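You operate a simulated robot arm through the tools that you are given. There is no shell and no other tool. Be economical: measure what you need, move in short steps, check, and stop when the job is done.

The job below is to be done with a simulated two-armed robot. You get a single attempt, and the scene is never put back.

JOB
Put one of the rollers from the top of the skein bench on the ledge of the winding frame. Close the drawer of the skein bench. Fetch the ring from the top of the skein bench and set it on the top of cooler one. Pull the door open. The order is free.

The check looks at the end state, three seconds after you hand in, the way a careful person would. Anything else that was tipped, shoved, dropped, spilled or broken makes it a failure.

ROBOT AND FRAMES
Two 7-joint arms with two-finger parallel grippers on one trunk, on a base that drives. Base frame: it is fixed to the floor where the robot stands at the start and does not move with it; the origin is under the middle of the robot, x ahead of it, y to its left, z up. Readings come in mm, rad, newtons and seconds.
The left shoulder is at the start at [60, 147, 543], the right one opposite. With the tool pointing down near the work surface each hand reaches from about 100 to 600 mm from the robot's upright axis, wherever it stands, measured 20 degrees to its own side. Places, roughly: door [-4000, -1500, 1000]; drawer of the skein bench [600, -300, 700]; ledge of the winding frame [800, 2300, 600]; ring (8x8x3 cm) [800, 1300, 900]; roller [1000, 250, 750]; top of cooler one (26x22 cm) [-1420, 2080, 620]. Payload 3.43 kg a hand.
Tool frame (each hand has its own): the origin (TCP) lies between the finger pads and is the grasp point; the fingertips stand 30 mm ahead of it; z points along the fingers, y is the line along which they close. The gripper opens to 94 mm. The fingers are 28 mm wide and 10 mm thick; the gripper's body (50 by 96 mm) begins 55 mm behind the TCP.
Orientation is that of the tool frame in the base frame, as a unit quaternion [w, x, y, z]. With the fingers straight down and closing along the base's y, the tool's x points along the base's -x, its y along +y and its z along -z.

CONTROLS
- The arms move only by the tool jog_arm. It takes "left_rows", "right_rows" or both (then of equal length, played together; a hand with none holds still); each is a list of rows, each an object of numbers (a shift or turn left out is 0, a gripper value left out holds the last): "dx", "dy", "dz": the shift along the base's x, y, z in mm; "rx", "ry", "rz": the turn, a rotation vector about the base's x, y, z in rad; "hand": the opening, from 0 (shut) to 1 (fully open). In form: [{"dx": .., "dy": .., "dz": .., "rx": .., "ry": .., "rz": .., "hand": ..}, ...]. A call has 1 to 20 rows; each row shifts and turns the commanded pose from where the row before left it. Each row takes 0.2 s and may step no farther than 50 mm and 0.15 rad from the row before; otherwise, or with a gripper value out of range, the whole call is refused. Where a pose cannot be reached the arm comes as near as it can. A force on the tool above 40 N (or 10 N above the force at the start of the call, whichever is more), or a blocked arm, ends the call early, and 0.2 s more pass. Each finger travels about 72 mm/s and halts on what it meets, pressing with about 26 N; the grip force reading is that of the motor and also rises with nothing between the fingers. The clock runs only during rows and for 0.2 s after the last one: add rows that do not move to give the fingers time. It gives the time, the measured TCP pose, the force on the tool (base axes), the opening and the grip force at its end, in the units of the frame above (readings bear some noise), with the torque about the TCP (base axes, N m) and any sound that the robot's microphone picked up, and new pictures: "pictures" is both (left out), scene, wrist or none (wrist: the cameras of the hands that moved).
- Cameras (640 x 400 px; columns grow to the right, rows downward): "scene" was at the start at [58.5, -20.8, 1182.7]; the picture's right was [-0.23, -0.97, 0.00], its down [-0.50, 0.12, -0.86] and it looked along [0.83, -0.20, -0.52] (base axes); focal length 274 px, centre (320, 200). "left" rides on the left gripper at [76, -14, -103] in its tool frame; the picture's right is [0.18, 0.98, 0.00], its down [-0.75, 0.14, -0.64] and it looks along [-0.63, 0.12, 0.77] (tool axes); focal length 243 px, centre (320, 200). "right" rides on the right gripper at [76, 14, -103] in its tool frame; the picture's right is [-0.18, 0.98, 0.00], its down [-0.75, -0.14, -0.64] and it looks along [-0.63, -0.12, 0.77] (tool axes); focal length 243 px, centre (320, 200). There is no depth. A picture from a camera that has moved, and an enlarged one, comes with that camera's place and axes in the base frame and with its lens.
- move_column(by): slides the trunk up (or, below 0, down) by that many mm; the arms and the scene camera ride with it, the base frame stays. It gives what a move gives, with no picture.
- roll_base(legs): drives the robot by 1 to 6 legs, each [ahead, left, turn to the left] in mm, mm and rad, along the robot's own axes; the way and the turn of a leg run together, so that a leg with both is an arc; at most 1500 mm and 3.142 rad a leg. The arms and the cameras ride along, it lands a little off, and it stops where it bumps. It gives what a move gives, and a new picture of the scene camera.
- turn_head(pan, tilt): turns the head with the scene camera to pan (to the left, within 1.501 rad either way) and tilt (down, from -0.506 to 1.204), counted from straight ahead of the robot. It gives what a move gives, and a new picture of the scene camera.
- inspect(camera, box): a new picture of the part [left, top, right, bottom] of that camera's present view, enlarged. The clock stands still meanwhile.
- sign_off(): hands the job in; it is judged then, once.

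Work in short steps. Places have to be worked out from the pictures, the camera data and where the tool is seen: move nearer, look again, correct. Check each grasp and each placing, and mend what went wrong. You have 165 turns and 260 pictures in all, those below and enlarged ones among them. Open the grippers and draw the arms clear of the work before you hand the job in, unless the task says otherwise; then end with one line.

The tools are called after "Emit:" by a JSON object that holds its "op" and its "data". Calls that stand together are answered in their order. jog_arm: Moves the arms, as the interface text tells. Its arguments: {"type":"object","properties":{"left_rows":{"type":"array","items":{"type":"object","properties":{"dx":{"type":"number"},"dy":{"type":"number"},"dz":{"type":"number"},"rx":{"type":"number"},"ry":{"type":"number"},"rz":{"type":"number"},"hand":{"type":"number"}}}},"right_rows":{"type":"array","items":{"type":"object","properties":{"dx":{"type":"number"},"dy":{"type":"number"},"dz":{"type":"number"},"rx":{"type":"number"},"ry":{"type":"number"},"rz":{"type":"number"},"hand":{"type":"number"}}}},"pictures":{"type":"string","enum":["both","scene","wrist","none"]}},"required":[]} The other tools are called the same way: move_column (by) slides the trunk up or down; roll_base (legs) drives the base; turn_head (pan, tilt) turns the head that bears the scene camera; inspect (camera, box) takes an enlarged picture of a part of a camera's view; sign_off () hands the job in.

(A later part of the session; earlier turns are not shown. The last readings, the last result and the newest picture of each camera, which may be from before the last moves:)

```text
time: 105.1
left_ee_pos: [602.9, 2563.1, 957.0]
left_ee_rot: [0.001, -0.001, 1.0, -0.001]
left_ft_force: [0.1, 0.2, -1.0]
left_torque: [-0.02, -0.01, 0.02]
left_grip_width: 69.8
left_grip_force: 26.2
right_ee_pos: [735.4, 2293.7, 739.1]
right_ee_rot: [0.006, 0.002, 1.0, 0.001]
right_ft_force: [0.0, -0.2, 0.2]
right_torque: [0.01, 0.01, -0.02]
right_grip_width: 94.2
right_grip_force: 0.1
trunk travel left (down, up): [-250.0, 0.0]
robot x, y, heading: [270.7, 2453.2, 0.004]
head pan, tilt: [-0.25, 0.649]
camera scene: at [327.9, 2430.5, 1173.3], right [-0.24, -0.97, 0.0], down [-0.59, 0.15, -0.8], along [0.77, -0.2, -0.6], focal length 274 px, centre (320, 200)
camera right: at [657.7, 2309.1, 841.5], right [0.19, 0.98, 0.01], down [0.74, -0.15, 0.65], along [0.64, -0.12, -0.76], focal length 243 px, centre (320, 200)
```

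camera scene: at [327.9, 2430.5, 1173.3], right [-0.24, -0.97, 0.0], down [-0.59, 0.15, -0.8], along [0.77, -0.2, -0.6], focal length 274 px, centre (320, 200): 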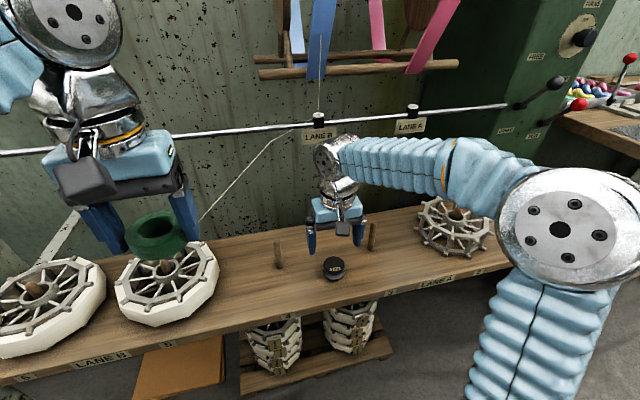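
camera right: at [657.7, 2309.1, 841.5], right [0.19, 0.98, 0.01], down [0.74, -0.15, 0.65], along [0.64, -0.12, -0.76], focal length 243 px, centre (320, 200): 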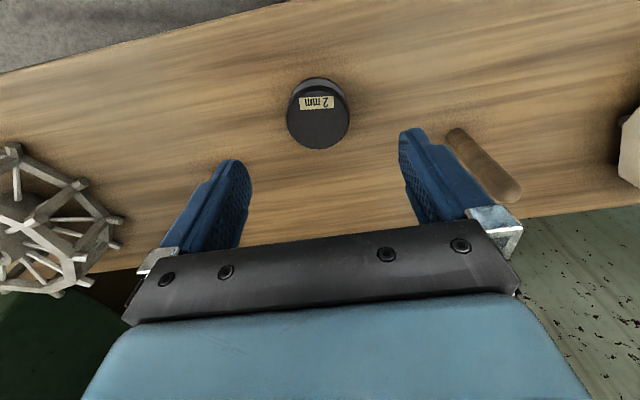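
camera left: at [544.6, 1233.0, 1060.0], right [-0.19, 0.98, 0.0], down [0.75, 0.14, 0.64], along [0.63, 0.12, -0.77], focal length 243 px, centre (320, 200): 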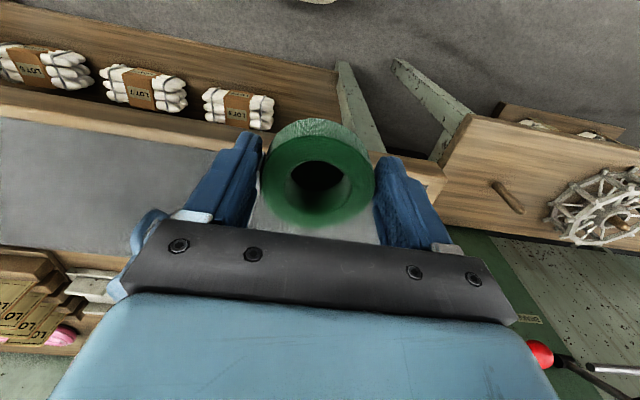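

The roller stands upright on the ledge. I lift and withdraw the right hand, back the base off, and turn the head to look behind-left.

Emit:
{"op": "jog_arm", "data": {"right_rows": [{"dz": 45}, {"dz": 45}, {"dz": 45}, {"dz": 45}, {"dz": 30}, {"dx": -45}, {"dx": -45}, {"dx": -40, "dy": -20}, {"dx": -20, "dy": -40}, {}], "pictures": "none"}}

Emit:
{"op": "roll_base", "data": {"legs": [[-420, 0, 0], [0, 0, 1.57]]}}

Emit:
{"op": "turn_head", "data": {"pan": 0.9, "tilt": 0.3}}

```text
time: 107.3
left_ee_pos: [603.6, 2562.3, 957.1]
left_ee_rot: [0.0, -0.001, 1.0, 0.0]
left_ft_force: [0.4, -0.3, -0.1]
left_torque: [-0.01, -0.01, 0.02]
left_grip_width: 69.8
left_grip_force: 26.0
right_ee_pos: [583.2, 2231.2, 945.5]
right_ee_rot: [0.007, 0.002, 1.0, 0.002]
right_ft_force: [0.7, -0.1, 0.0]
right_torque: [0.02, -0.01, -0.01]
right_grip_width: 94.0
right_grip_force: 0.1
trunk travel left (down, up): [-250.0, 0.0]
robot x, y, heading: [274.4, 2448.9, 0.004]
head pan, tilt: [-0.25, 0.649]
```

```text
time: 113.7
left_ee_pos: [-250.0, 2779.4, 957.8]
left_ee_rot: [-0.001, 0.711, -0.703, 0.001]
left_ft_force: [0.1, 0.4, -0.6]
left_torque: [-0.02, 0.02, 0.01]
left_grip_width: 69.8
left_grip_force: 25.9
right_ee_pos: [81.7, 2763.3, 945.0]
right_ee_rot: [-0.005, 0.71, -0.704, -0.005]
right_ft_force: [0.3, -0.4, 1.1]
right_torque: [0.0, -0.01, -0.03]
right_grip_width: 94.1
right_grip_force: 0.1
trunk travel left (down, up): [-250.0, 0.0]
robot x, y, heading: [-137.6, 2448.4, 1.583]
head pan, tilt: [-0.25, 0.649]
camera scene: at [-114.4, 2504.2, 1173.3], right [0.97, -0.24, 0.0], down [-0.14, -0.59, -0.8], along [0.19, 0.77, -0.6], focal length 274 px, centre (320, 200)
```

scene: 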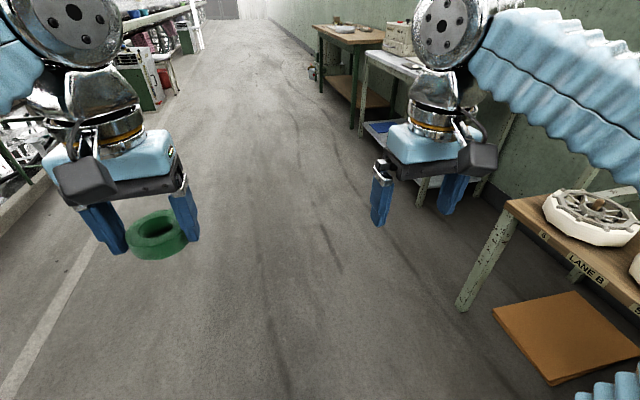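

```text
time: 115.0
left_ee_pos: [-250.4, 2778.7, 958.6]
left_ee_rot: [-0.001, 0.712, -0.703, 0.0]
left_ft_force: [-0.2, -0.3, -0.1]
left_torque: [0.0, -0.01, -0.01]
left_grip_width: 69.8
left_grip_force: 25.8
right_ee_pos: [82.1, 2763.6, 946.0]
right_ee_rot: [-0.003, 0.71, -0.705, -0.007]
right_ft_force: [0.3, -1.1, -1.2]
right_torque: [0.01, 0.03, -0.03]
right_grip_width: 93.8
right_grip_force: 0.1
trunk travel left (down, up): [-250.0, 0.0]
robot x, y, heading: [-133.8, 2451.3, 1.584]
head pan, tilt: [0.901, 0.3]
camera scene: at [-208.7, 2477.0, 1205.0], right [0.61, 0.79, 0.0], down [0.23, -0.18, -0.96], along [-0.76, 0.59, -0.3], focal length 274 px, centre (320, 200)
```

scene: 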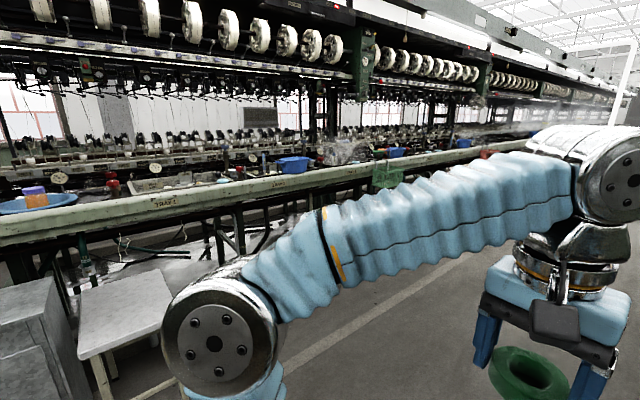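

A spinning machine lies on the opposite side. I turn to face -x fully and look for the coolers.

Emit:
{"op": "roll_base", "data": {"legs": [[0, 0, 1.56]]}}

Emit:
{"op": "turn_head", "data": {"pan": 0.0, "tilt": 0.4}}

Emit:
{"op": "turn_head", "data": {"pan": 0.5, "tilt": 0.4}}

```text
time: 119.2
left_ee_pos: [-469.5, 2348.8, 958.0]
left_ee_rot: [-0.001, 1.0, -0.013, -0.001]
left_ft_force: [0.2, 0.1, -0.1]
left_torque: [-0.03, -0.01, 0.02]
left_grip_width: 69.6
left_grip_force: 26.3
right_ee_pos: [-440.9, 2678.7, 945.3]
right_ee_rot: [0.001, 1.0, -0.016, -0.006]
right_ft_force: [0.0, 0.1, 0.1]
right_torque: [0.02, -0.02, 0.01]
right_grip_width: 94.0
right_grip_force: 0.0
trunk travel left (down, up): [-250.0, 0.0]
robot x, y, heading: [-136.7, 2449.7, 3.113]
head pan, tilt: [0.901, 0.3]
camera scene: at [-165.4, 2377.4, 1205.1], right [-0.77, 0.64, 0.0], down [0.19, 0.23, -0.96], along [-0.61, -0.73, -0.3], focal length 274 px, centre (320, 200)
```

scene: 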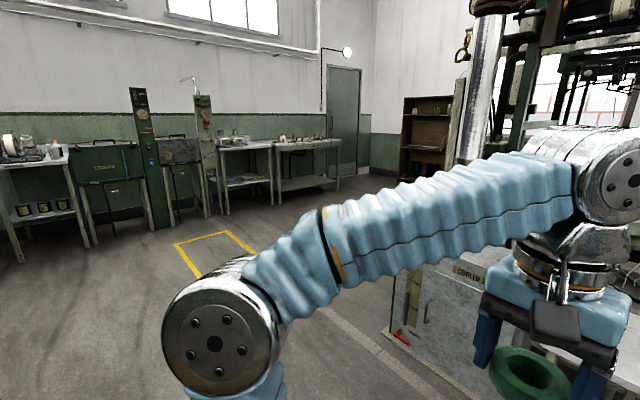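

```text
time: 120.4
left_ee_pos: [-470.0, 2348.6, 957.8]
left_ee_rot: [-0.001, 1.0, -0.013, -0.001]
left_ft_force: [0.6, 1.1, -0.5]
left_torque: [0.03, -0.01, 0.03]
left_grip_width: 69.6
left_grip_force: 25.6
right_ee_pos: [-440.8, 2680.9, 945.9]
right_ee_rot: [0.002, 1.0, -0.015, -0.008]
right_ft_force: [-1.2, 0.5, -0.2]
right_torque: [0.01, 0.01, -0.02]
right_grip_width: 93.9
right_grip_force: 0.1
trunk travel left (down, up): [-250.0, 0.0]
robot x, y, heading: [-136.6, 2450.5, 3.113]
head pan, tilt: [0.0, 0.4]
camera scene: at [-198.0, 2451.4, 1195.8], right [0.03, 1.0, 0.0], down [0.39, -0.01, -0.92], along [-0.92, 0.02, -0.39], focal length 274 px, centre (320, 200)
```

scene: 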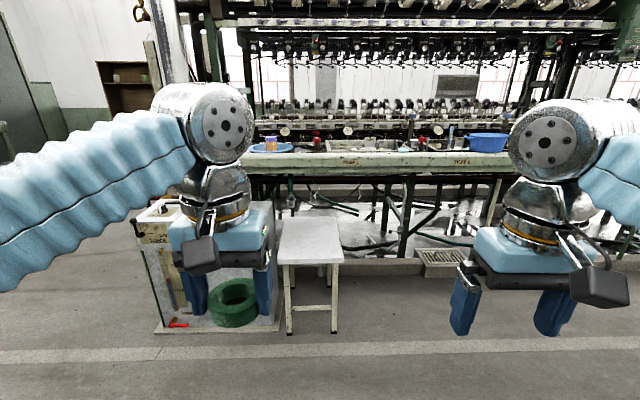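

```text
time: 121.3
left_ee_pos: [-468.6, 2348.7, 958.1]
left_ee_rot: [-0.001, 1.0, -0.013, -0.001]
left_ft_force: [-1.0, 0.3, -0.6]
left_torque: [0.0, -0.01, 0.02]
left_grip_width: 69.8
left_grip_force: 26.1
right_ee_pos: [-440.3, 2679.5, 945.8]
right_ee_rot: [0.001, 1.0, -0.017, -0.007]
right_ft_force: [-0.9, 0.3, -0.2]
right_torque: [0.03, 0.02, 0.03]
right_grip_width: 94.2
right_grip_force: 0.1
trunk travel left (down, up): [-250.0, 0.0]
robot x, y, heading: [-137.8, 2446.7, 3.111]
head pan, tilt: [0.499, 0.4]
camera scene: at [-187.9, 2406.9, 1195.8], right [-0.45, 0.89, 0.0], down [0.35, 0.18, -0.92], along [-0.82, -0.42, -0.39], focal length 274 px, centre (320, 200)
```

scene: 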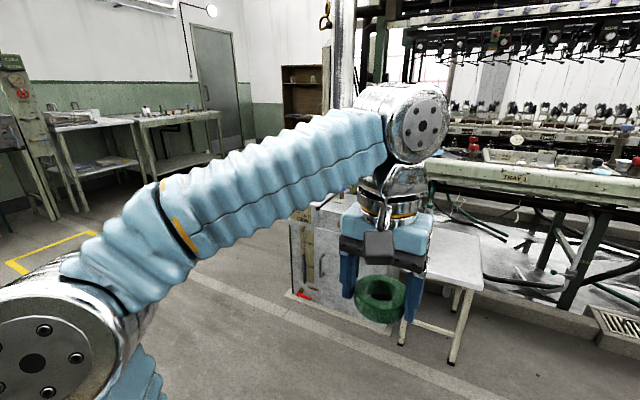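

Cooler one is the white cabinet, ahead-left beside a white stool. I drive closer and look.

Emit:
{"op": "roll_base", "data": {"legs": [[450, 160, 0.03]]}}

Emit:
{"op": "turn_head", "data": {"pan": 0.1, "tilt": 0.7}}

```text
time: 124.1
left_ee_pos: [-910.6, 2183.9, 958.4]
left_ee_rot: [0.0, 1.0, 0.0, -0.001]
left_ft_force: [-0.3, -0.3, -1.2]
left_torque: [0.0, 0.02, 0.03]
left_grip_width: 69.8
left_grip_force: 26.6
right_ee_pos: [-890.4, 2516.4, 944.5]
right_ee_rot: [0.002, 1.0, -0.002, -0.007]
right_ft_force: [0.5, 0.4, -0.6]
right_torque: [0.02, 0.0, -0.02]
right_grip_width: 94.1
right_grip_force: 0.1
trunk travel left (down, up): [-250.0, 0.0]
robot x, y, heading: [-580.2, 2292.8, 3.141]
head pan, tilt: [0.499, 0.4]
camera scene: at [-630.0, 2249.6, 1195.8], right [-0.48, 0.88, 0.0], down [0.34, 0.19, -0.92], along [-0.81, -0.44, -0.39], focal length 274 px, centre (320, 200)
```

scene: 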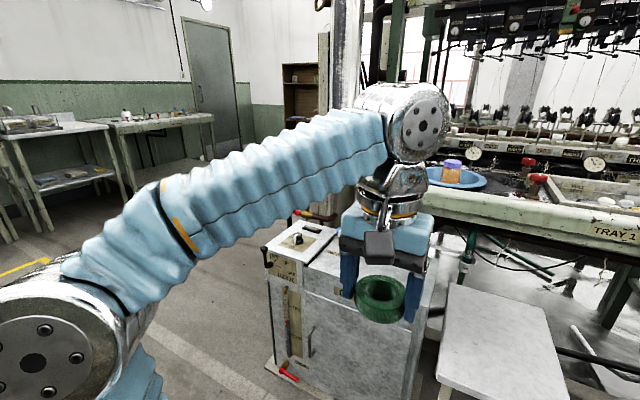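

```text
time: 125.0
left_ee_pos: [-910.0, 2184.3, 957.8]
left_ee_rot: [-0.001, 1.0, 0.0, -0.001]
left_ft_force: [0.5, -0.8, -0.1]
left_torque: [0.02, -0.03, 0.03]
left_grip_width: 69.7
left_grip_force: 26.1
right_ee_pos: [-890.5, 2514.9, 944.8]
right_ee_rot: [0.002, 1.0, -0.002, -0.007]
right_ft_force: [0.2, 0.0, 0.2]
right_torque: [0.01, 0.0, 0.02]
right_grip_width: 94.0
right_grip_force: 0.0
trunk travel left (down, up): [-250.0, 0.0]
robot x, y, heading: [-578.8, 2294.8, 3.141]
head pan, tilt: [0.099, 0.7]
camera scene: at [-633.3, 2285.4, 1169.0], right [-0.1, 0.99, 0.0], down [0.64, 0.06, -0.77], along [-0.76, -0.08, -0.64], focal length 274 px, centre (320, 200)
```

scene: 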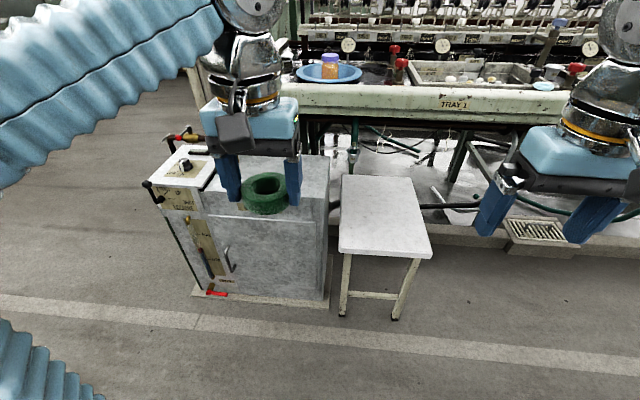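

I zoom to read the cabinet's label.

Emit:
{"op": "inspect", "data": {"camera": "scene", "box": [120, 100, 360, 250]}}

Emit:
{"op": "turn_head", "data": {"pan": 0.5, "tilt": 0.6}}

Emit:
{"op": "inspect", "data": {"camera": "scene", "box": [260, 110, 460, 235]}}

```text
2.67 times, centred on (240, 175) of scene
camera zoom: at [-633.3, 2285.4, 1169.0], right [-0.1, 0.99, 0.0], down [0.64, 0.06, -0.77], along [-0.76, -0.08, -0.64], focal length 729 px, centre (533, 267)
```

zoom: 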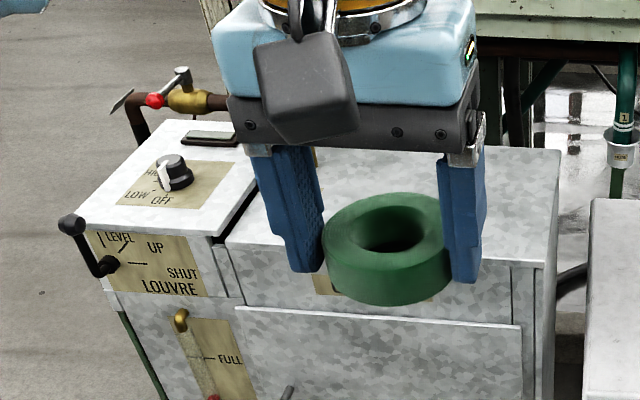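

```text
time: 125.9
left_ee_pos: [-910.8, 2183.3, 957.2]
left_ee_rot: [0.0, 1.0, 0.0, -0.002]
left_ft_force: [-1.0, 1.3, -0.6]
left_torque: [0.01, 0.0, 0.0]
left_grip_width: 69.9
left_grip_force: 25.8
right_ee_pos: [-889.5, 2515.6, 945.2]
right_ee_rot: [0.002, 1.0, -0.003, -0.008]
right_ft_force: [-0.2, 0.3, -0.1]
right_torque: [-0.02, 0.03, -0.02]
right_grip_width: 93.7
right_grip_force: 0.1
trunk travel left (down, up): [-250.0, 0.0]
robot x, y, heading: [-579.9, 2295.5, 3.143]
head pan, tilt: [0.499, 0.6]
camera scene: at [-626.3, 2251.7, 1177.6], right [-0.48, 0.88, 0.0], down [0.5, 0.27, -0.82], along [-0.72, -0.39, -0.57], focal length 274 px, centre (320, 200)
```

scene: 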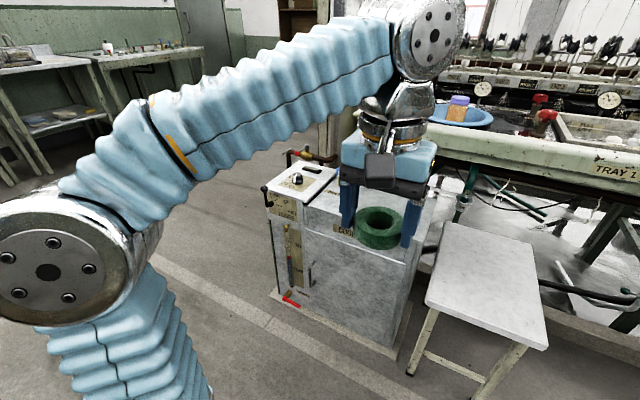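

```text
3.20 times, centred on (360, 172) of scene
camera zoom: at [-626.3, 2251.7, 1177.6], right [-0.48, 0.88, 0.0], down [0.5, 0.27, -0.82], along [-0.72, -0.39, -0.57], focal length 875 px, centre (192, 288)
```

zoom: 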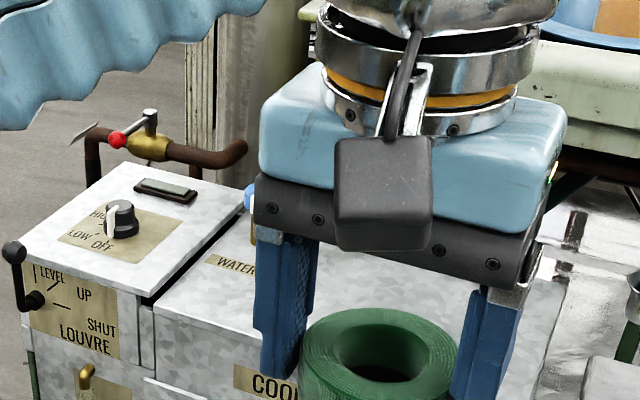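

Hint and image agree: the free part of cooler one's lid is centred at (-1420, 2080), z≈620. I drive to about (-890, 2225), keeping clear of the stool.

Emit:
{"op": "roll_base", "data": {"legs": [[310, 70, 0]]}}

Emit:
{"op": "turn_head", "data": {"pan": 0.2, "tilt": 0.9}}

```text
time: 128.0
left_ee_pos: [-1224.9, 2108.5, 957.8]
left_ee_rot: [-0.001, 1.0, 0.006, -0.001]
left_ft_force: [0.5, 0.7, -0.3]
left_torque: [0.01, -0.01, -0.03]
left_grip_width: 70.1
left_grip_force: 25.6
right_ee_pos: [-1208.9, 2440.2, 945.9]
right_ee_rot: [0.002, 1.0, 0.003, -0.007]
right_ft_force: [0.6, -0.1, -0.3]
right_torque: [-0.02, -0.01, 0.01]
right_grip_width: 94.2
right_grip_force: 0.1
trunk travel left (down, up): [-250.0, 0.0]
robot x, y, heading: [-900.4, 2220.5, -3.125]
head pan, tilt: [0.499, 0.6]
camera scene: at [-942.2, 2178.4, 1177.6], right [-0.49, 0.87, 0.0], down [0.49, 0.28, -0.83], along [-0.72, -0.4, -0.56], focal length 274 px, centre (320, 200)
```

scene: 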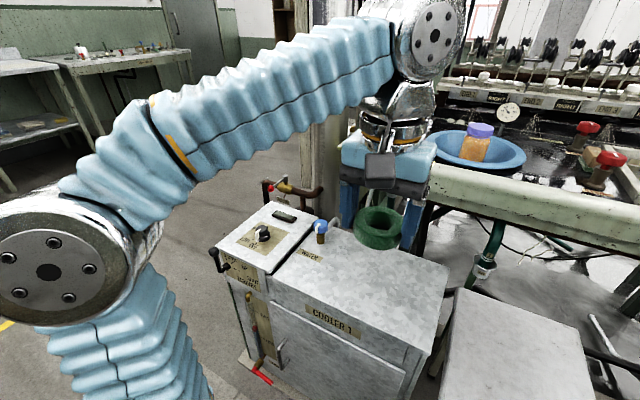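

```text
time: 128.8
left_ee_pos: [-1225.4, 2108.2, 957.6]
left_ee_rot: [-0.001, 1.0, 0.007, -0.001]
left_ft_force: [0.3, 0.4, -0.8]
left_torque: [-0.03, -0.02, -0.01]
left_grip_width: 69.9
left_grip_force: 25.6
right_ee_pos: [-1209.6, 2439.3, 946.3]
right_ee_rot: [0.002, 1.0, 0.003, -0.007]
right_ft_force: [-0.2, 0.1, 0.1]
right_torque: [0.02, 0.03, -0.05]
right_grip_width: 93.8
right_grip_force: 0.1
trunk travel left (down, up): [-250.0, 0.0]
robot x, y, heading: [-898.2, 2220.8, -3.128]
head pan, tilt: [0.201, 0.901]
camera scene: at [-939.1, 2205.6, 1152.9], right [-0.21, 0.98, 0.0], down [0.77, 0.17, -0.62], along [-0.61, -0.13, -0.78], focal length 274 px, centre (320, 200)
```

scene: 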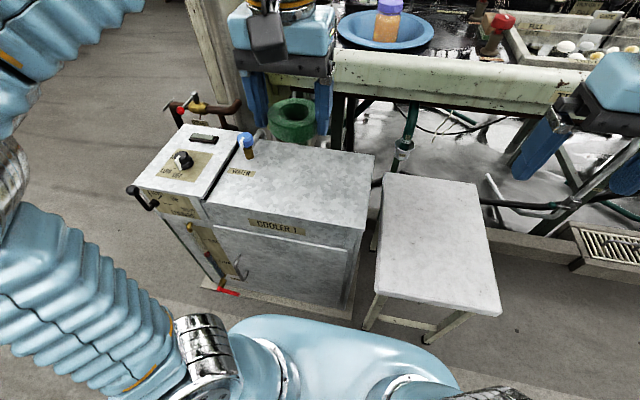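

The lid spans x -1560…-1296, y≈1850…2232, with the water tap at its back-left. I carry the ring over (-1420, 2085) and descend partway.

Emit:
{"op": "jog_arm", "data": {"left_rows": [{"dx": -40, "dy": -5}, {"dx": -40, "dy": -5}, {"dx": -40, "dy": -5}, {"dx": -40, "dy": -5}, {"dx": -35, "dy": -3}, {"dz": -45}, {"dz": -45}, {"dz": -45}, {"dz": -45}, {"dz": -45}, {"dz": -30}, {}]}}

```text
time: 131.4
left_ee_pos: [-1407.2, 2081.2, 688.2]
left_ee_rot: [-0.001, 1.0, 0.006, -0.001]
left_ft_force: [-0.5, 0.4, -0.7]
left_torque: [-0.03, 0.02, 0.02]
left_grip_width: 69.8
left_grip_force: 25.8
left hand out of reach, approached as far as the arm can: row 4, 5
right_ee_pos: [-1210.2, 2440.7, 945.4]
right_ee_rot: [0.002, 1.0, 0.004, -0.007]
right_ft_force: [0.4, 0.4, -0.1]
right_torque: [-0.01, -0.03, -0.01]
right_grip_width: 93.9
right_grip_force: 0.1
trunk travel left (down, up): [-250.0, 0.0]
robot x, y, heading: [-893.8, 2221.4, -3.132]
head pan, tilt: [0.201, 0.901]
camera scene: at [-939.2, 2205.7, 1152.8], right [-0.21, 0.98, 0.0], down [0.77, 0.17, -0.62], along [-0.61, -0.13, -0.78], focal length 274 px, centre (320, 200)
camera left: at [-1328.9, 2095.4, 790.7], right [0.2, -0.98, 0.0], down [-0.75, -0.15, 0.64], along [-0.63, -0.12, -0.77], focal length 243 px, centre (320, 200)
```

scene: 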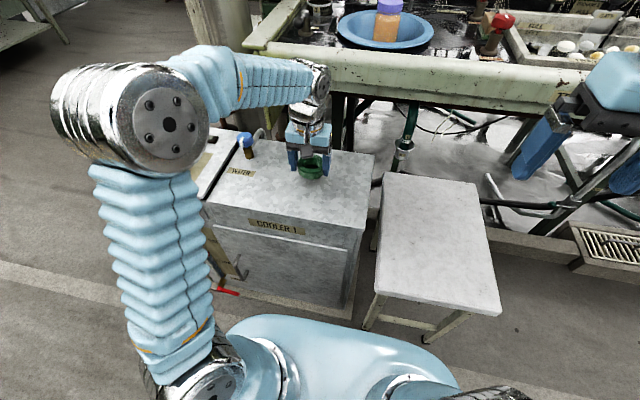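
left: 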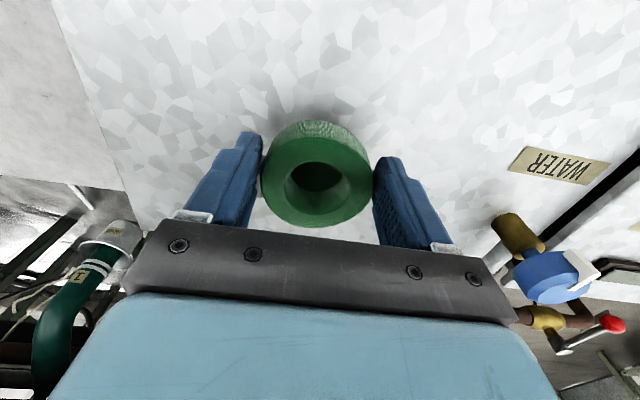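

The ring hovers over the clear lid. I lower until contact.

Emit:
{"op": "jog_arm", "data": {"left_rows": [{"dz": -12}, {"dz": -8}, {"dz": -6}, {"dz": -5}, {"dz": -5}, {}], "pictures": "wrist"}}

```text
time: 132.7
left_ee_pos: [-1408.0, 2079.9, 658.8]
left_ee_rot: [-0.001, 1.0, 0.006, -0.006]
left_ft_force: [6.6, -1.5, 19.3]
left_torque: [-0.43, -0.26, 0.14]
left_grip_width: 69.5
left_grip_force: 26.4
right_ee_pos: [-1208.7, 2440.1, 945.6]
right_ee_rot: [0.003, 1.0, 0.003, -0.008]
right_ft_force: [0.4, 0.6, -0.6]
right_torque: [-0.02, 0.02, -0.01]
right_grip_width: 94.2
right_grip_force: 0.0
trunk travel left (down, up): [-250.0, 0.0]
robot x, y, heading: [-896.2, 2217.6, -3.131]
head pan, tilt: [0.201, 0.901]
stopped in row 6 (left hand): the force on the tool passed its limit at 45 N (the readings are from after the stop); the commanded pose is now the measured one
camera left: at [-1329.1, 2095.1, 760.5], right [0.2, -0.98, 0.0], down [-0.74, -0.15, 0.65], along [-0.64, -0.12, -0.76], focal length 243 px, centre (320, 200)
```

left: 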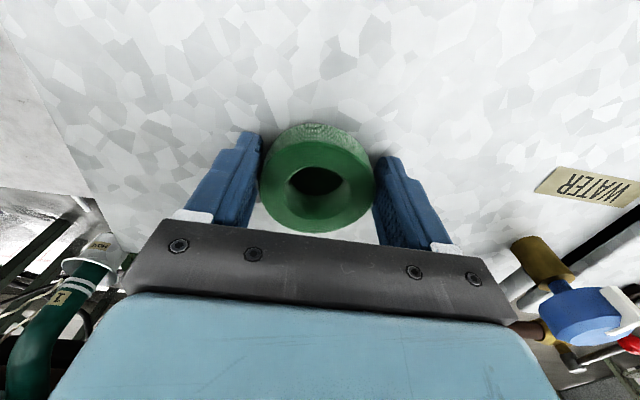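

It is in contact (lid ≈625). I ease up 2 mm, open, rise, and look.

Emit:
{"op": "jog_arm", "data": {"left_rows": [{"dz": 2}, {}, {"hand": 0.88}, {"hand": 1}, {}, {}, {"dz": 20}, {"dz": 30}, {"dz": 40}, {}]}}

```text
time: 134.9
left_ee_pos: [-1407.4, 2080.7, 750.4]
left_ee_rot: [-0.001, 1.0, 0.005, -0.005]
left_ft_force: [0.3, 0.3, -0.5]
left_torque: [0.01, -0.01, -0.01]
left_grip_width: 94.1
left_grip_force: 0.0
right_ee_pos: [-1209.4, 2440.5, 946.1]
right_ee_rot: [0.001, 1.0, 0.004, -0.007]
right_ft_force: [0.7, 0.7, -0.5]
right_torque: [0.0, 0.02, -0.01]
right_grip_width: 93.9
right_grip_force: 0.1
trunk travel left (down, up): [-250.0, 0.0]
robot x, y, heading: [-896.6, 2218.8, -3.132]
head pan, tilt: [0.201, 0.901]
camera scene: at [-939.0, 2205.7, 1152.8], right [-0.21, 0.98, 0.0], down [0.77, 0.17, -0.62], along [-0.61, -0.13, -0.78], focal length 274 px, centre (320, 200)
camera left: at [-1329.8, 2094.5, 851.5], right [0.2, -0.98, 0.0], down [-0.75, -0.15, 0.65], along [-0.64, -0.12, -0.76], focal length 243 px, centre (320, 200)
```

scene: 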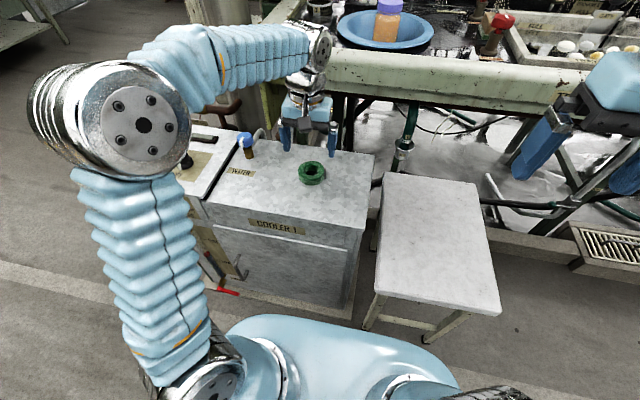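
left: 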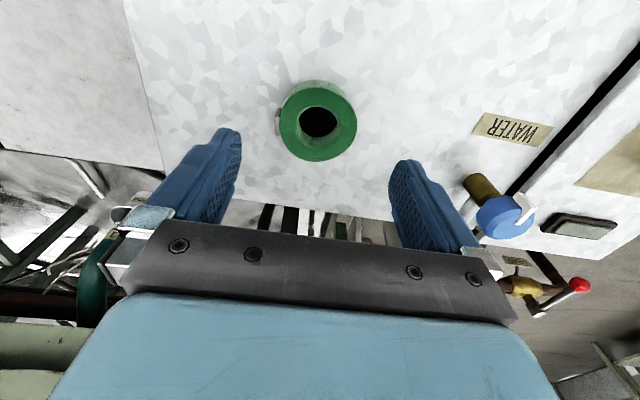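

The ring lies flat on cooler one. I retract the left arm, back away and turn toward the door.

Emit:
{"op": "jog_arm", "data": {"left_rows": [{"dz": 45}, {"dz": 45}, {"dz": 45}, {"dz": 30}, {"dx": 40}, {"dx": 45}, {"dx": 45}, {"dx": 40}, {}], "pictures": "none"}}

Emit:
{"op": "roll_base", "data": {"legs": [[-400, 0, 0], [0, 0, 0.9]]}}

Emit:
{"op": "turn_head", "data": {"pan": -0.1, "tilt": 0.25}}

```text
time: 136.9
left_ee_pos: [-1233.8, 2078.3, 913.2]
left_ee_rot: [-0.001, 1.0, 0.007, -0.004]
left_ft_force: [1.0, -0.9, 0.3]
left_torque: [0.0, 0.06, 0.03]
left_grip_width: 93.8
left_grip_force: 0.0
right_ee_pos: [-1209.3, 2439.7, 945.3]
right_ee_rot: [0.001, 1.0, 0.003, -0.006]
right_ft_force: [0.1, -0.1, 0.9]
right_torque: [0.0, -0.03, -0.06]
right_grip_width: 94.2
right_grip_force: 0.1
trunk travel left (down, up): [-250.0, 0.0]
robot x, y, heading: [-898.4, 2224.4, -3.126]
head pan, tilt: [0.201, 0.901]
```

```text
time: 141.7
left_ee_pos: [-599.0, 1871.9, 913.6]
left_ee_rot: [0.0, 0.899, 0.438, -0.004]
left_ft_force: [0.2, 0.3, 0.0]
left_torque: [-0.02, 0.0, 0.01]
left_grip_width: 93.9
left_grip_force: 0.2
right_ee_pos: [-863.3, 2117.5, 946.3]
right_ee_rot: [0.005, 0.9, 0.435, -0.005]
right_ft_force: [0.1, -0.4, -0.8]
right_torque: [0.02, 0.02, -0.01]
right_grip_width: 93.9
right_grip_force: 0.1
trunk travel left (down, up): [-250.0, 0.0]
robot x, y, heading: [-498.7, 2227.3, -2.235]
head pan, tilt: [0.201, 0.901]
camera scene: at [-511.6, 2181.6, 1152.8], right [-0.89, 0.45, 0.0], down [0.35, 0.7, -0.62], along [-0.28, -0.56, -0.78], focal length 274 px, centre (320, 200)
```

scene: 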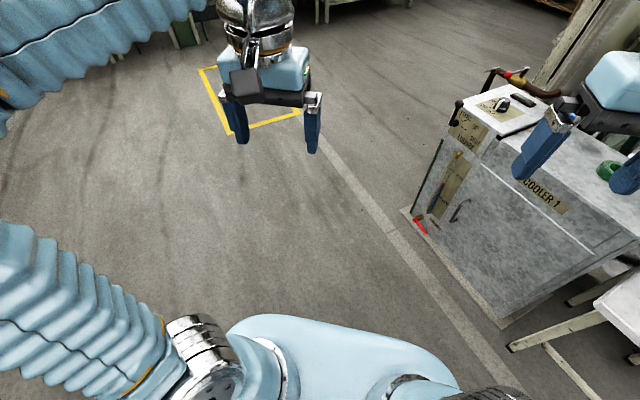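

```text
time: 142.8
left_ee_pos: [-598.1, 1872.3, 913.5]
left_ee_rot: [0.001, 0.899, 0.438, -0.004]
left_ft_force: [0.9, -0.7, 0.1]
left_torque: [-0.02, 0.04, -0.01]
left_grip_width: 94.1
left_grip_force: 0.1
right_ee_pos: [-863.6, 2118.6, 945.0]
right_ee_rot: [0.005, 0.9, 0.436, -0.006]
right_ft_force: [-0.6, 0.3, 0.0]
right_torque: [0.01, 0.01, 0.0]
right_grip_width: 93.9
right_grip_force: 0.0
trunk travel left (down, up): [-250.0, 0.0]
robot x, y, heading: [-496.7, 2225.8, -2.235]
head pan, tilt: [-0.099, 0.25]
camera scene: at [-542.4, 2181.7, 1209.7], right [-0.72, 0.69, 0.0], down [0.17, 0.18, -0.97], along [-0.67, -0.7, -0.25], focal length 274 px, centre (320, 200)
```

scene: 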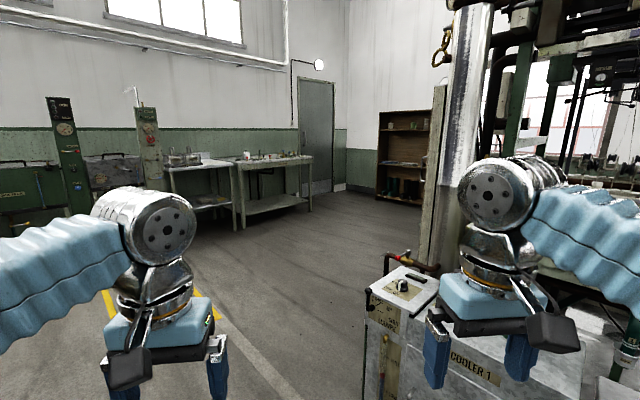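

The door is in the far part of the y≈-1600 wall. I turn to face -y, drive down the aisle clear of cooler and machine, then look.

Emit:
{"op": "roll_base", "data": {"legs": [[0, 0, 0.664], [1500, 0, 0], [0, -1300, 0]]}}

Emit:
{"op": "turn_head", "data": {"pan": -0.9, "tilt": 0.25}}

```text
time: 158.3
left_ee_pos: [-1739.7, 427.5, 913.5]
left_ee_rot: [0.003, 0.717, 0.698, -0.004]
left_ft_force: [0.2, 0.2, 0.3]
left_torque: [-0.02, -0.02, 0.0]
left_grip_width: 93.9
left_grip_force: 0.1
right_ee_pos: [-2100.1, 466.1, 945.4]
right_ee_rot: [0.006, 0.718, 0.696, -0.004]
right_ft_force: [-0.5, -1.0, 0.6]
right_torque: [0.03, 0.05, 0.0]
right_grip_width: 94.2
right_grip_force: 0.0
trunk travel left (down, up): [-250.0, 0.0]
robot x, y, heading: [-1873.7, 769.4, -1.599]
head pan, tilt: [-0.099, 0.25]
camera scene: at [-1880.1, 708.3, 1209.8], right [-0.99, 0.12, 0.0], down [0.03, 0.25, -0.97], along [-0.12, -0.96, -0.25], focal length 274 px, centre (320, 200)
```

scene: 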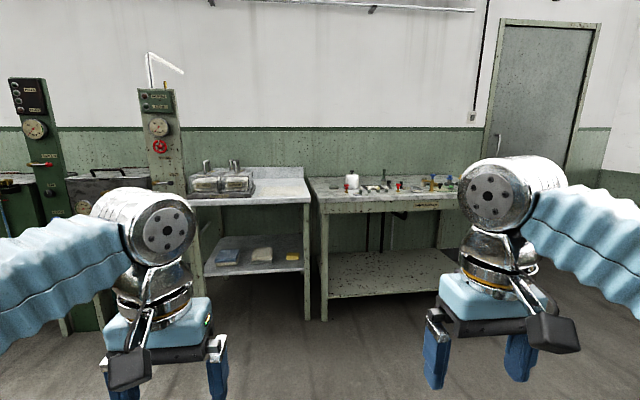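

```text
time: 159.4
left_ee_pos: [-1740.1, 426.1, 913.8]
left_ee_rot: [0.002, 0.717, 0.697, -0.004]
left_ft_force: [-0.4, 1.7, 0.0]
left_torque: [-0.02, -0.02, 0.02]
left_grip_width: 94.0
left_grip_force: 0.1
right_ee_pos: [-2100.7, 465.8, 945.2]
right_ee_rot: [0.006, 0.718, 0.696, -0.004]
right_ft_force: [0.6, 0.3, 0.1]
right_torque: [0.01, 0.0, -0.01]
right_grip_width: 93.8
right_grip_force: 0.1
trunk travel left (down, up): [-250.0, 0.0]
robot x, y, heading: [-1867.3, 770.5, -1.599]
head pan, tilt: [-0.901, 0.25]
camera scene: at [-1943.1, 744.8, 1209.8], right [-0.6, 0.8, 0.0], down [0.2, 0.15, -0.97], along [-0.77, -0.58, -0.25], focal length 274 px, centre (320, 200)
```

scene: 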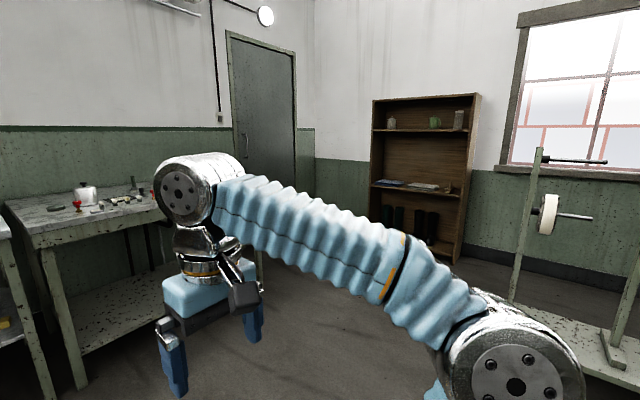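

The door spans roughly x -3550…-4450. I move in front of it.

Emit:
{"op": "roll_base", "data": {"legs": [[0, -1500, 0.03], [600, -200, 0]]}}

Emit:
{"op": "turn_head", "data": {"pan": -0.15, "tilt": 0.2}}

```text
time: 165.9
left_ee_pos: [-3119.2, 426.2, 914.1]
left_ee_rot: [0.002, 0.692, 0.721, -0.004]
left_ft_force: [-0.1, 0.6, 0.1]
left_torque: [0.0, -0.01, -0.03]
left_grip_width: 94.2
left_grip_force: 0.0
right_ee_pos: [-3481.3, 441.7, 945.8]
right_ee_rot: [0.006, 0.695, 0.719, -0.003]
right_ft_force: [0.9, -0.6, -0.6]
right_torque: [-0.02, -0.04, 0.0]
right_grip_width: 93.6
right_grip_force: 0.1
trunk travel left (down, up): [-250.0, 0.0]
robot x, y, heading: [-3270.4, 759.4, -1.527]
head pan, tilt: [-0.901, 0.25]
stopped in leg 1: the robot was blocked; the commanded pose is now the measured one
camera scene: at [-3342.8, 729.4, 1209.8], right [-0.65, 0.76, 0.0], down [0.19, 0.16, -0.97], along [-0.73, -0.63, -0.25], focal length 274 px, centre (320, 200)
```

scene: 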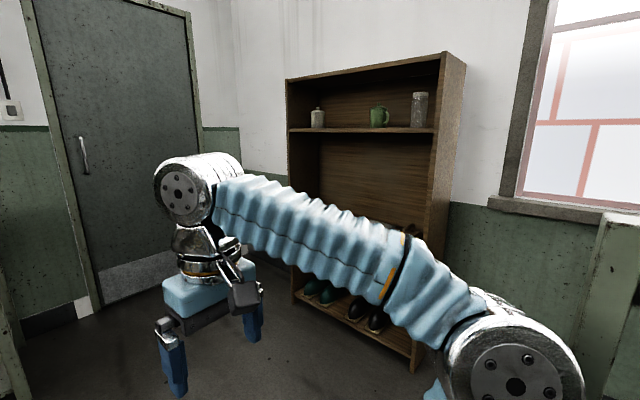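

```text
time: 167.0
left_ee_pos: [-3119.2, 425.7, 913.2]
left_ee_rot: [0.003, 0.693, 0.721, -0.004]
left_ft_force: [-0.2, -0.5, -0.3]
left_torque: [-0.02, 0.02, 0.02]
left_grip_width: 94.2
left_grip_force: 0.1
right_ee_pos: [-3481.2, 440.7, 945.4]
right_ee_rot: [0.007, 0.695, 0.719, -0.003]
right_ft_force: [-0.5, 0.2, 0.2]
right_torque: [0.01, -0.01, 0.03]
right_grip_width: 93.8
right_grip_force: 0.1
trunk travel left (down, up): [-250.0, 0.0]
robot x, y, heading: [-3270.3, 759.0, -1.53]
head pan, tilt: [-0.15, 0.201]
camera scene: at [-3282.1, 697.8, 1214.4], right [-0.99, 0.11, 0.0], down [0.02, 0.2, -0.98], along [-0.11, -0.97, -0.2], focal length 274 px, centre (320, 200)
```

scene: 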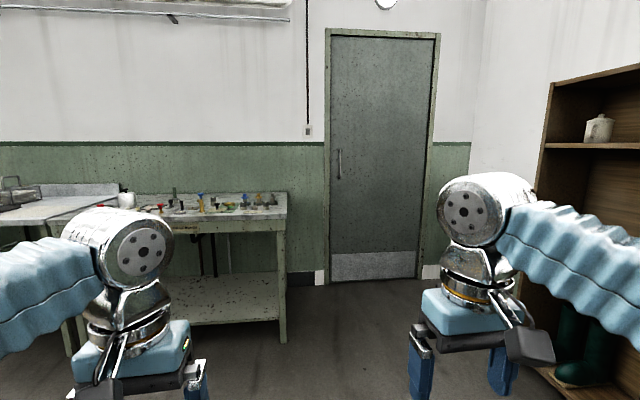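

I was blocked on my right. I look there before moving on.

Emit:
{"op": "turn_head", "data": {"pan": -1.5, "tilt": 0.6}}

```text
time: 168.5
left_ee_pos: [-3118.6, 425.8, 912.8]
left_ee_rot: [0.003, 0.693, 0.721, -0.003]
left_ft_force: [0.0, -0.2, 0.2]
left_torque: [0.0, 0.01, 0.03]
left_grip_width: 93.9
left_grip_force: 0.0
right_ee_pos: [-3481.3, 440.6, 945.2]
right_ee_rot: [0.007, 0.695, 0.719, -0.004]
right_ft_force: [-0.2, 0.4, -0.3]
right_torque: [0.01, 0.0, 0.0]
right_grip_width: 93.9
right_grip_force: 0.0
trunk travel left (down, up): [-250.0, 0.0]
robot x, y, heading: [-3272.3, 760.0, -1.531]
head pan, tilt: [-1.499, 0.6]
camera scene: at [-3359.6, 780.4, 1177.6], right [-0.11, 0.99, 0.0], down [0.56, 0.06, -0.83], along [-0.82, -0.09, -0.56], focal length 274 px, centre (320, 200)
```

scene: 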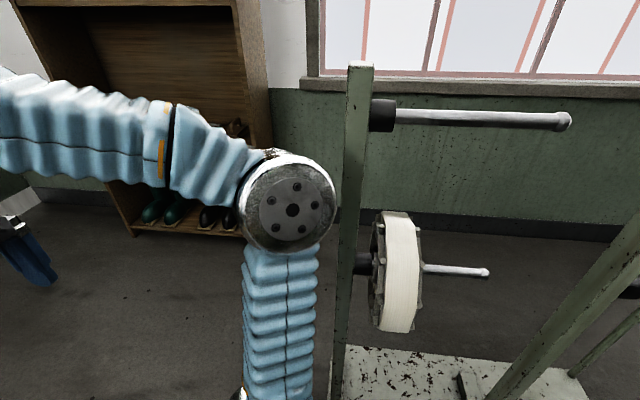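

I only touched a heavy stand's frame; it looks undisturbed. I strafe left a little, then go ahead toward the door.

Emit:
{"op": "roll_base", "data": {"legs": [[0, 60, 0], [850, 0, -0.04]]}}

Emit:
{"op": "turn_head", "data": {"pan": -0.4, "tilt": 0.2}}

```text
time: 173.5
left_ee_pos: [-3050.2, -400.8, 913.8]
left_ee_rot: [0.003, 0.703, 0.711, -0.003]
left_ft_force: [0.6, -0.8, 0.3]
left_torque: [0.02, 0.01, -0.01]
left_grip_width: 94.3
left_grip_force: 0.1
right_ee_pos: [-3411.9, -374.6, 944.0]
right_ee_rot: [0.006, 0.706, 0.708, -0.003]
right_ft_force: [-0.7, -0.5, 0.3]
right_torque: [-0.02, -0.01, 0.0]
right_grip_width: 93.8
right_grip_force: 0.0
trunk travel left (down, up): [-250.0, 0.0]
robot x, y, heading: [-3190.2, -64.5, -1.56]
head pan, tilt: [-1.499, 0.6]
camera scene: at [-3279.6, -38.3, 1177.6], right [-0.08, 1.0, 0.0], down [0.56, 0.05, -0.83], along [-0.82, -0.07, -0.56], focal length 274 px, centre (320, 200)
```

scene: 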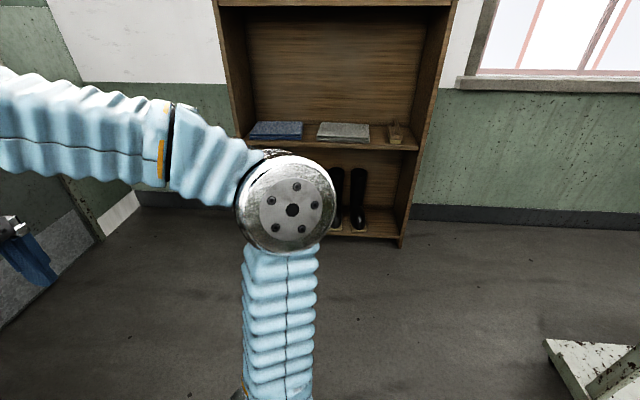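

```text
time: 174.8
left_ee_pos: [-3049.8, -401.6, 913.0]
left_ee_rot: [0.002, 0.703, 0.711, -0.004]
left_ft_force: [0.2, -0.6, 1.1]
left_torque: [-0.02, 0.04, 0.02]
left_grip_width: 94.2
left_grip_force: 0.0
right_ee_pos: [-3412.3, -375.0, 944.6]
right_ee_rot: [0.006, 0.705, 0.709, -0.004]
right_ft_force: [-0.6, 0.1, -0.1]
right_torque: [-0.01, 0.01, -0.04]
right_grip_width: 94.3
right_grip_force: 0.0
trunk travel left (down, up): [-250.0, 0.0]
robot x, y, heading: [-3190.2, -63.8, -1.559]
head pan, tilt: [-0.4, 0.201]
camera scene: at [-3227.0, -117.4, 1214.3], right [-0.92, 0.38, 0.0], down [0.08, 0.18, -0.98], along [-0.37, -0.91, -0.2], focal length 274 px, centre (320, 200)
```

scene: 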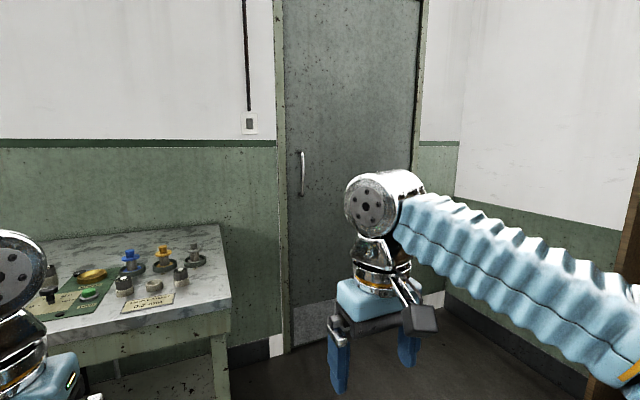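

Triangulated: handle ≈(-3678, -1504, 1065), hinge side x≈-4470, bench corner ≈(-3260, -850). I turn the right hand to point horizontally toward the door (fingers closing sideways).

Emit:
{"op": "jog_arm", "data": {"right_rows": [{"dy": -20, "dz": 5, "rx": -0.143}, {"dy": -20, "dz": 5, "rx": -0.143}, {"dy": -20, "dz": 5, "rx": -0.143}, {"dy": -20, "dz": 5, "rx": -0.143}, {"dy": -20, "dz": 5, "rx": -0.143}, {"dy": -20, "dz": 5, "rx": -0.143}, {"dy": -20, "dz": 5, "rx": -0.143}, {"dy": -20, "dz": 5, "rx": -0.143}, {"dy": -15, "dz": 5, "rx": -0.143}, {"dy": -15, "dz": 5, "rx": -0.143}, {"dy": -10, "dz": 5, "rx": -0.143}, {}]}}

```text
time: 177.4
left_ee_pos: [-3051.6, -400.5, 912.8]
left_ee_rot: [0.002, 0.703, 0.711, -0.004]
left_ft_force: [0.2, -0.9, 0.6]
left_torque: [0.02, -0.05, 0.03]
left_grip_width: 93.9
left_grip_force: 0.1
right_ee_pos: [-3409.7, -575.1, 1000.2]
right_ee_rot: [0.504, 0.494, 0.499, -0.503]
right_ft_force: [-1.0, -0.2, -0.5]
right_torque: [-0.02, -0.01, 0.02]
right_grip_width: 93.9
right_grip_force: 0.1
trunk travel left (down, up): [-250.0, 0.0]
robot x, y, heading: [-3192.1, -62.0, -1.559]
head pan, tilt: [-0.4, 0.201]
camera scene: at [-3227.1, -118.0, 1214.3], right [-0.93, 0.38, 0.0], down [0.08, 0.18, -0.98], along [-0.37, -0.91, -0.2], focal length 274 px, centre (320, 200)
camera right: at [-3397.2, -472.3, 922.2], right [0.98, 0.01, 0.18], down [-0.14, 0.65, 0.74], along [-0.11, -0.76, 0.64], focal length 243 px, centre (320, 200)
```

scene: 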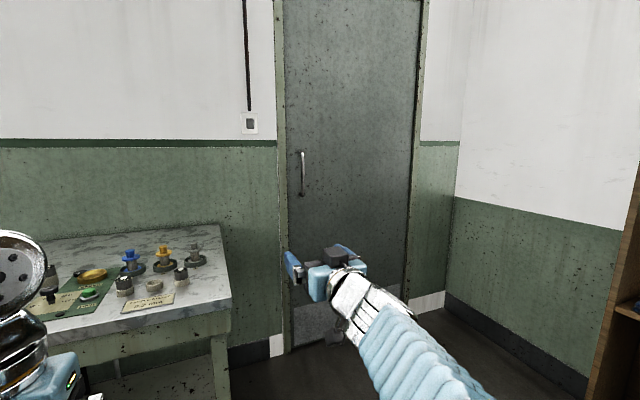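
right: 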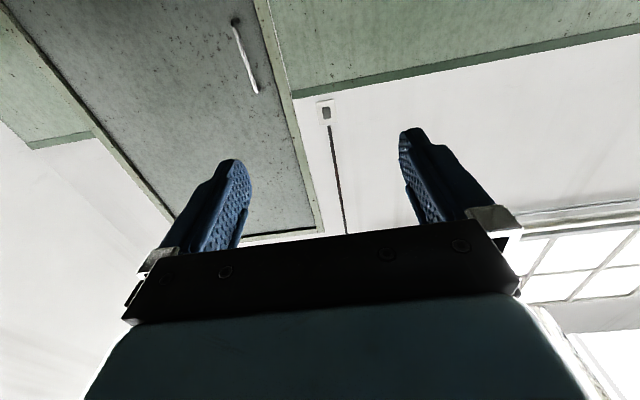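

The bar runs z≈952–1181 at x≈-3690. I strafe right and approach, keeping clear of the bench corner, then shift the hand toward the bar line.

Emit:
{"op": "roll_base", "data": {"legs": [[0, -400, -0.01], [650, 0, 0]]}}

Emit:
{"op": "jog_arm", "data": {"right_rows": [{"dx": 40}, {"dx": 40}, {"dx": 35}, {}]}}

```text
time: 183.2
left_ee_pos: [-3470.5, -1055.9, 913.1]
left_ee_rot: [0.002, 0.709, 0.705, -0.003]
left_ft_force: [-0.7, -0.3, -0.3]
left_torque: [0.05, 0.0, 0.02]
left_grip_width: 93.9
left_grip_force: 0.2
right_ee_pos: [-3834.1, -1224.4, 999.7]
right_ee_rot: [-0.499, -0.498, -0.494, 0.509]
right_ft_force: [0.1, 0.0, -0.7]
right_torque: [-0.01, -0.01, -0.01]
right_grip_width: 93.9
right_grip_force: 0.1
trunk travel left (down, up): [-250.0, 0.0]
robot x, y, heading: [-3604.5, -714.3, -1.572]
head pan, tilt: [-0.4, 0.201]
camera scene: at [-3642.4, -770.2, 1214.4], right [-0.92, 0.39, 0.0], down [0.08, 0.18, -0.98], along [-0.39, -0.9, -0.2], focal length 274 px, centre (320, 200)
```

scene: 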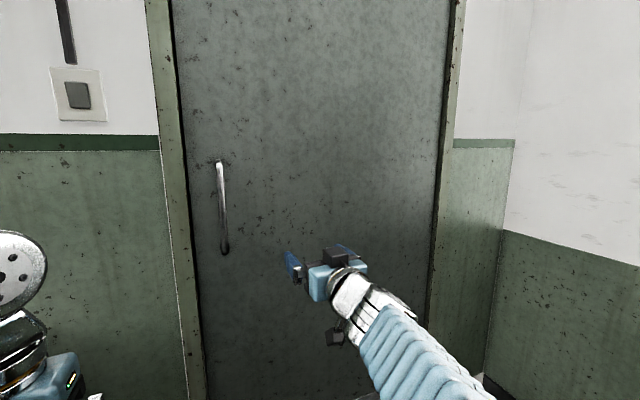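

```text
time: 184.2
left_ee_pos: [-3469.2, -1056.6, 913.7]
left_ee_rot: [0.002, 0.709, 0.706, -0.004]
left_ft_force: [0.0, 0.1, 0.3]
left_torque: [-0.02, 0.0, -0.02]
left_grip_width: 93.9
left_grip_force: 0.0
right_ee_pos: [-3717.6, -1226.7, 1002.2]
right_ee_rot: [-0.499, -0.498, -0.495, 0.508]
right_ft_force: [0.7, 0.2, 0.0]
right_torque: [-0.01, 0.0, -0.01]
right_grip_width: 94.0
right_grip_force: 0.0
trunk travel left (down, up): [-250.0, 0.0]
robot x, y, heading: [-3607.8, -712.9, -1.578]
head pan, tilt: [-0.4, 0.201]
camera scene: at [-3642.2, -770.3, 1214.4], right [-0.92, 0.39, 0.0], down [0.08, 0.18, -0.98], along [-0.39, -0.9, -0.2], focal length 274 px, centre (320, 200)
camera right: at [-3703.1, -1123.7, 924.0], right [0.98, -0.01, 0.18], down [-0.13, 0.65, 0.74], along [-0.12, -0.76, 0.64], focal length 243 px, centre (320, 200)
```

scene: 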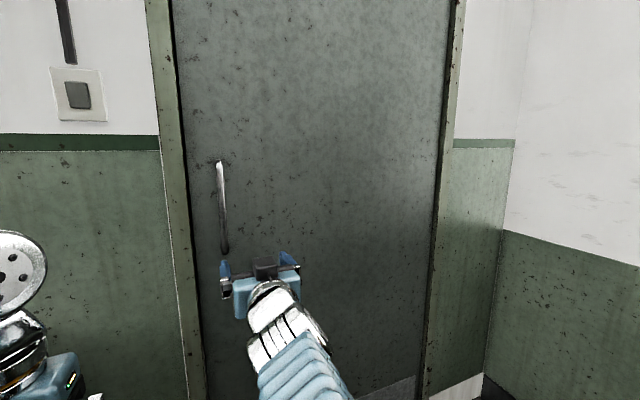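
right: 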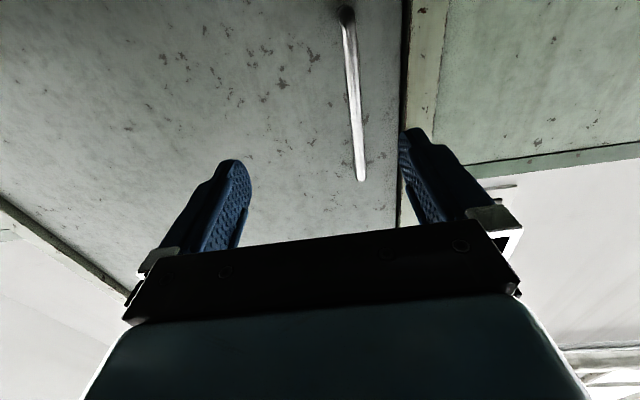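

The bar is at x≈-3680. I shift the hand +38 mm in x and roll 170 mm nearer.

Emit:
{"op": "jog_arm", "data": {"right_rows": [{"dx": 38, "dz": 20}, {}], "pictures": "none"}}

Emit:
{"op": "roll_base", "data": {"legs": [[170, 0, 0]]}}

Emit:
{"op": "inspect", "data": {"camera": "right", "box": [0, 0, 640, 400]}}

```text
time: 184.8
left_ee_pos: [-3469.3, -1056.3, 913.0]
left_ee_rot: [0.003, 0.709, 0.705, -0.004]
left_ft_force: [0.9, -0.1, 0.3]
left_torque: [-0.02, 0.01, -0.01]
left_grip_width: 93.9
left_grip_force: 0.0
right_ee_pos: [-3693.9, -1232.7, 1021.0]
right_ee_rot: [0.506, 0.511, 0.49, -0.492]
right_ft_force: [0.2, 0.2, 0.6]
right_torque: [0.03, 0.03, 0.02]
right_grip_width: 93.8
right_grip_force: 0.0
trunk travel left (down, up): [-250.0, 0.0]
robot x, y, heading: [-3608.0, -717.2, -1.576]
head pan, tilt: [-0.4, 0.201]
```

```text
time: 186.3
left_ee_pos: [-3469.1, -1229.5, 914.2]
left_ee_rot: [0.002, 0.708, 0.706, -0.003]
left_ft_force: [-0.3, 0.3, 0.0]
left_torque: [-0.03, -0.03, -0.01]
left_grip_width: 94.0
left_grip_force: 0.0
right_ee_pos: [-3692.9, -1405.5, 1022.1]
right_ee_rot: [0.508, 0.51, 0.491, -0.492]
right_ft_force: [0.1, 0.4, -0.4]
right_torque: [0.02, -0.02, 0.0]
right_grip_width: 94.1
right_grip_force: 0.1
trunk travel left (down, up): [-250.0, 0.0]
robot x, y, heading: [-3606.9, -888.3, -1.57]
head pan, tilt: [-0.4, 0.201]
camera scene: at [-3643.0, -943.9, 1214.4], right [-0.92, 0.39, 0.0], down [0.08, 0.18, -0.98], along [-0.38, -0.9, -0.2], focal length 274 px, centre (320, 200)
```

scene: 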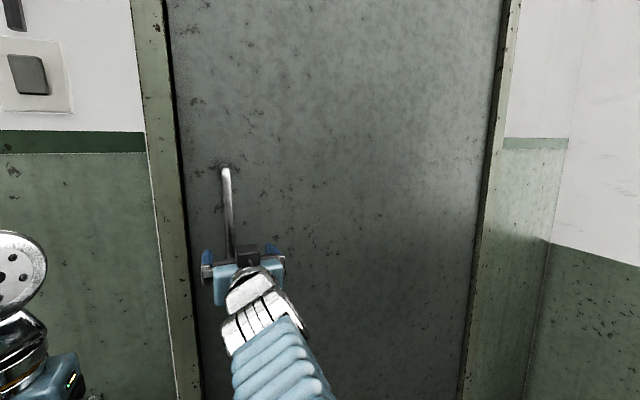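

```text
1.00 times, centred on (320, 200) of right (not enlarged: the box is as wide or as high as the picture)
camera zoom: at [-3675.4, -1301.6, 946.9], right [0.98, 0.0, 0.22], down [-0.16, 0.64, 0.75], along [-0.14, -0.77, 0.63], focal length 243 px, centre (320, 200)
```

zoom: 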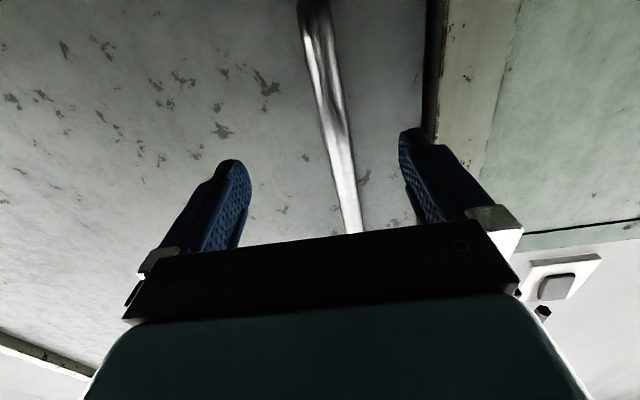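

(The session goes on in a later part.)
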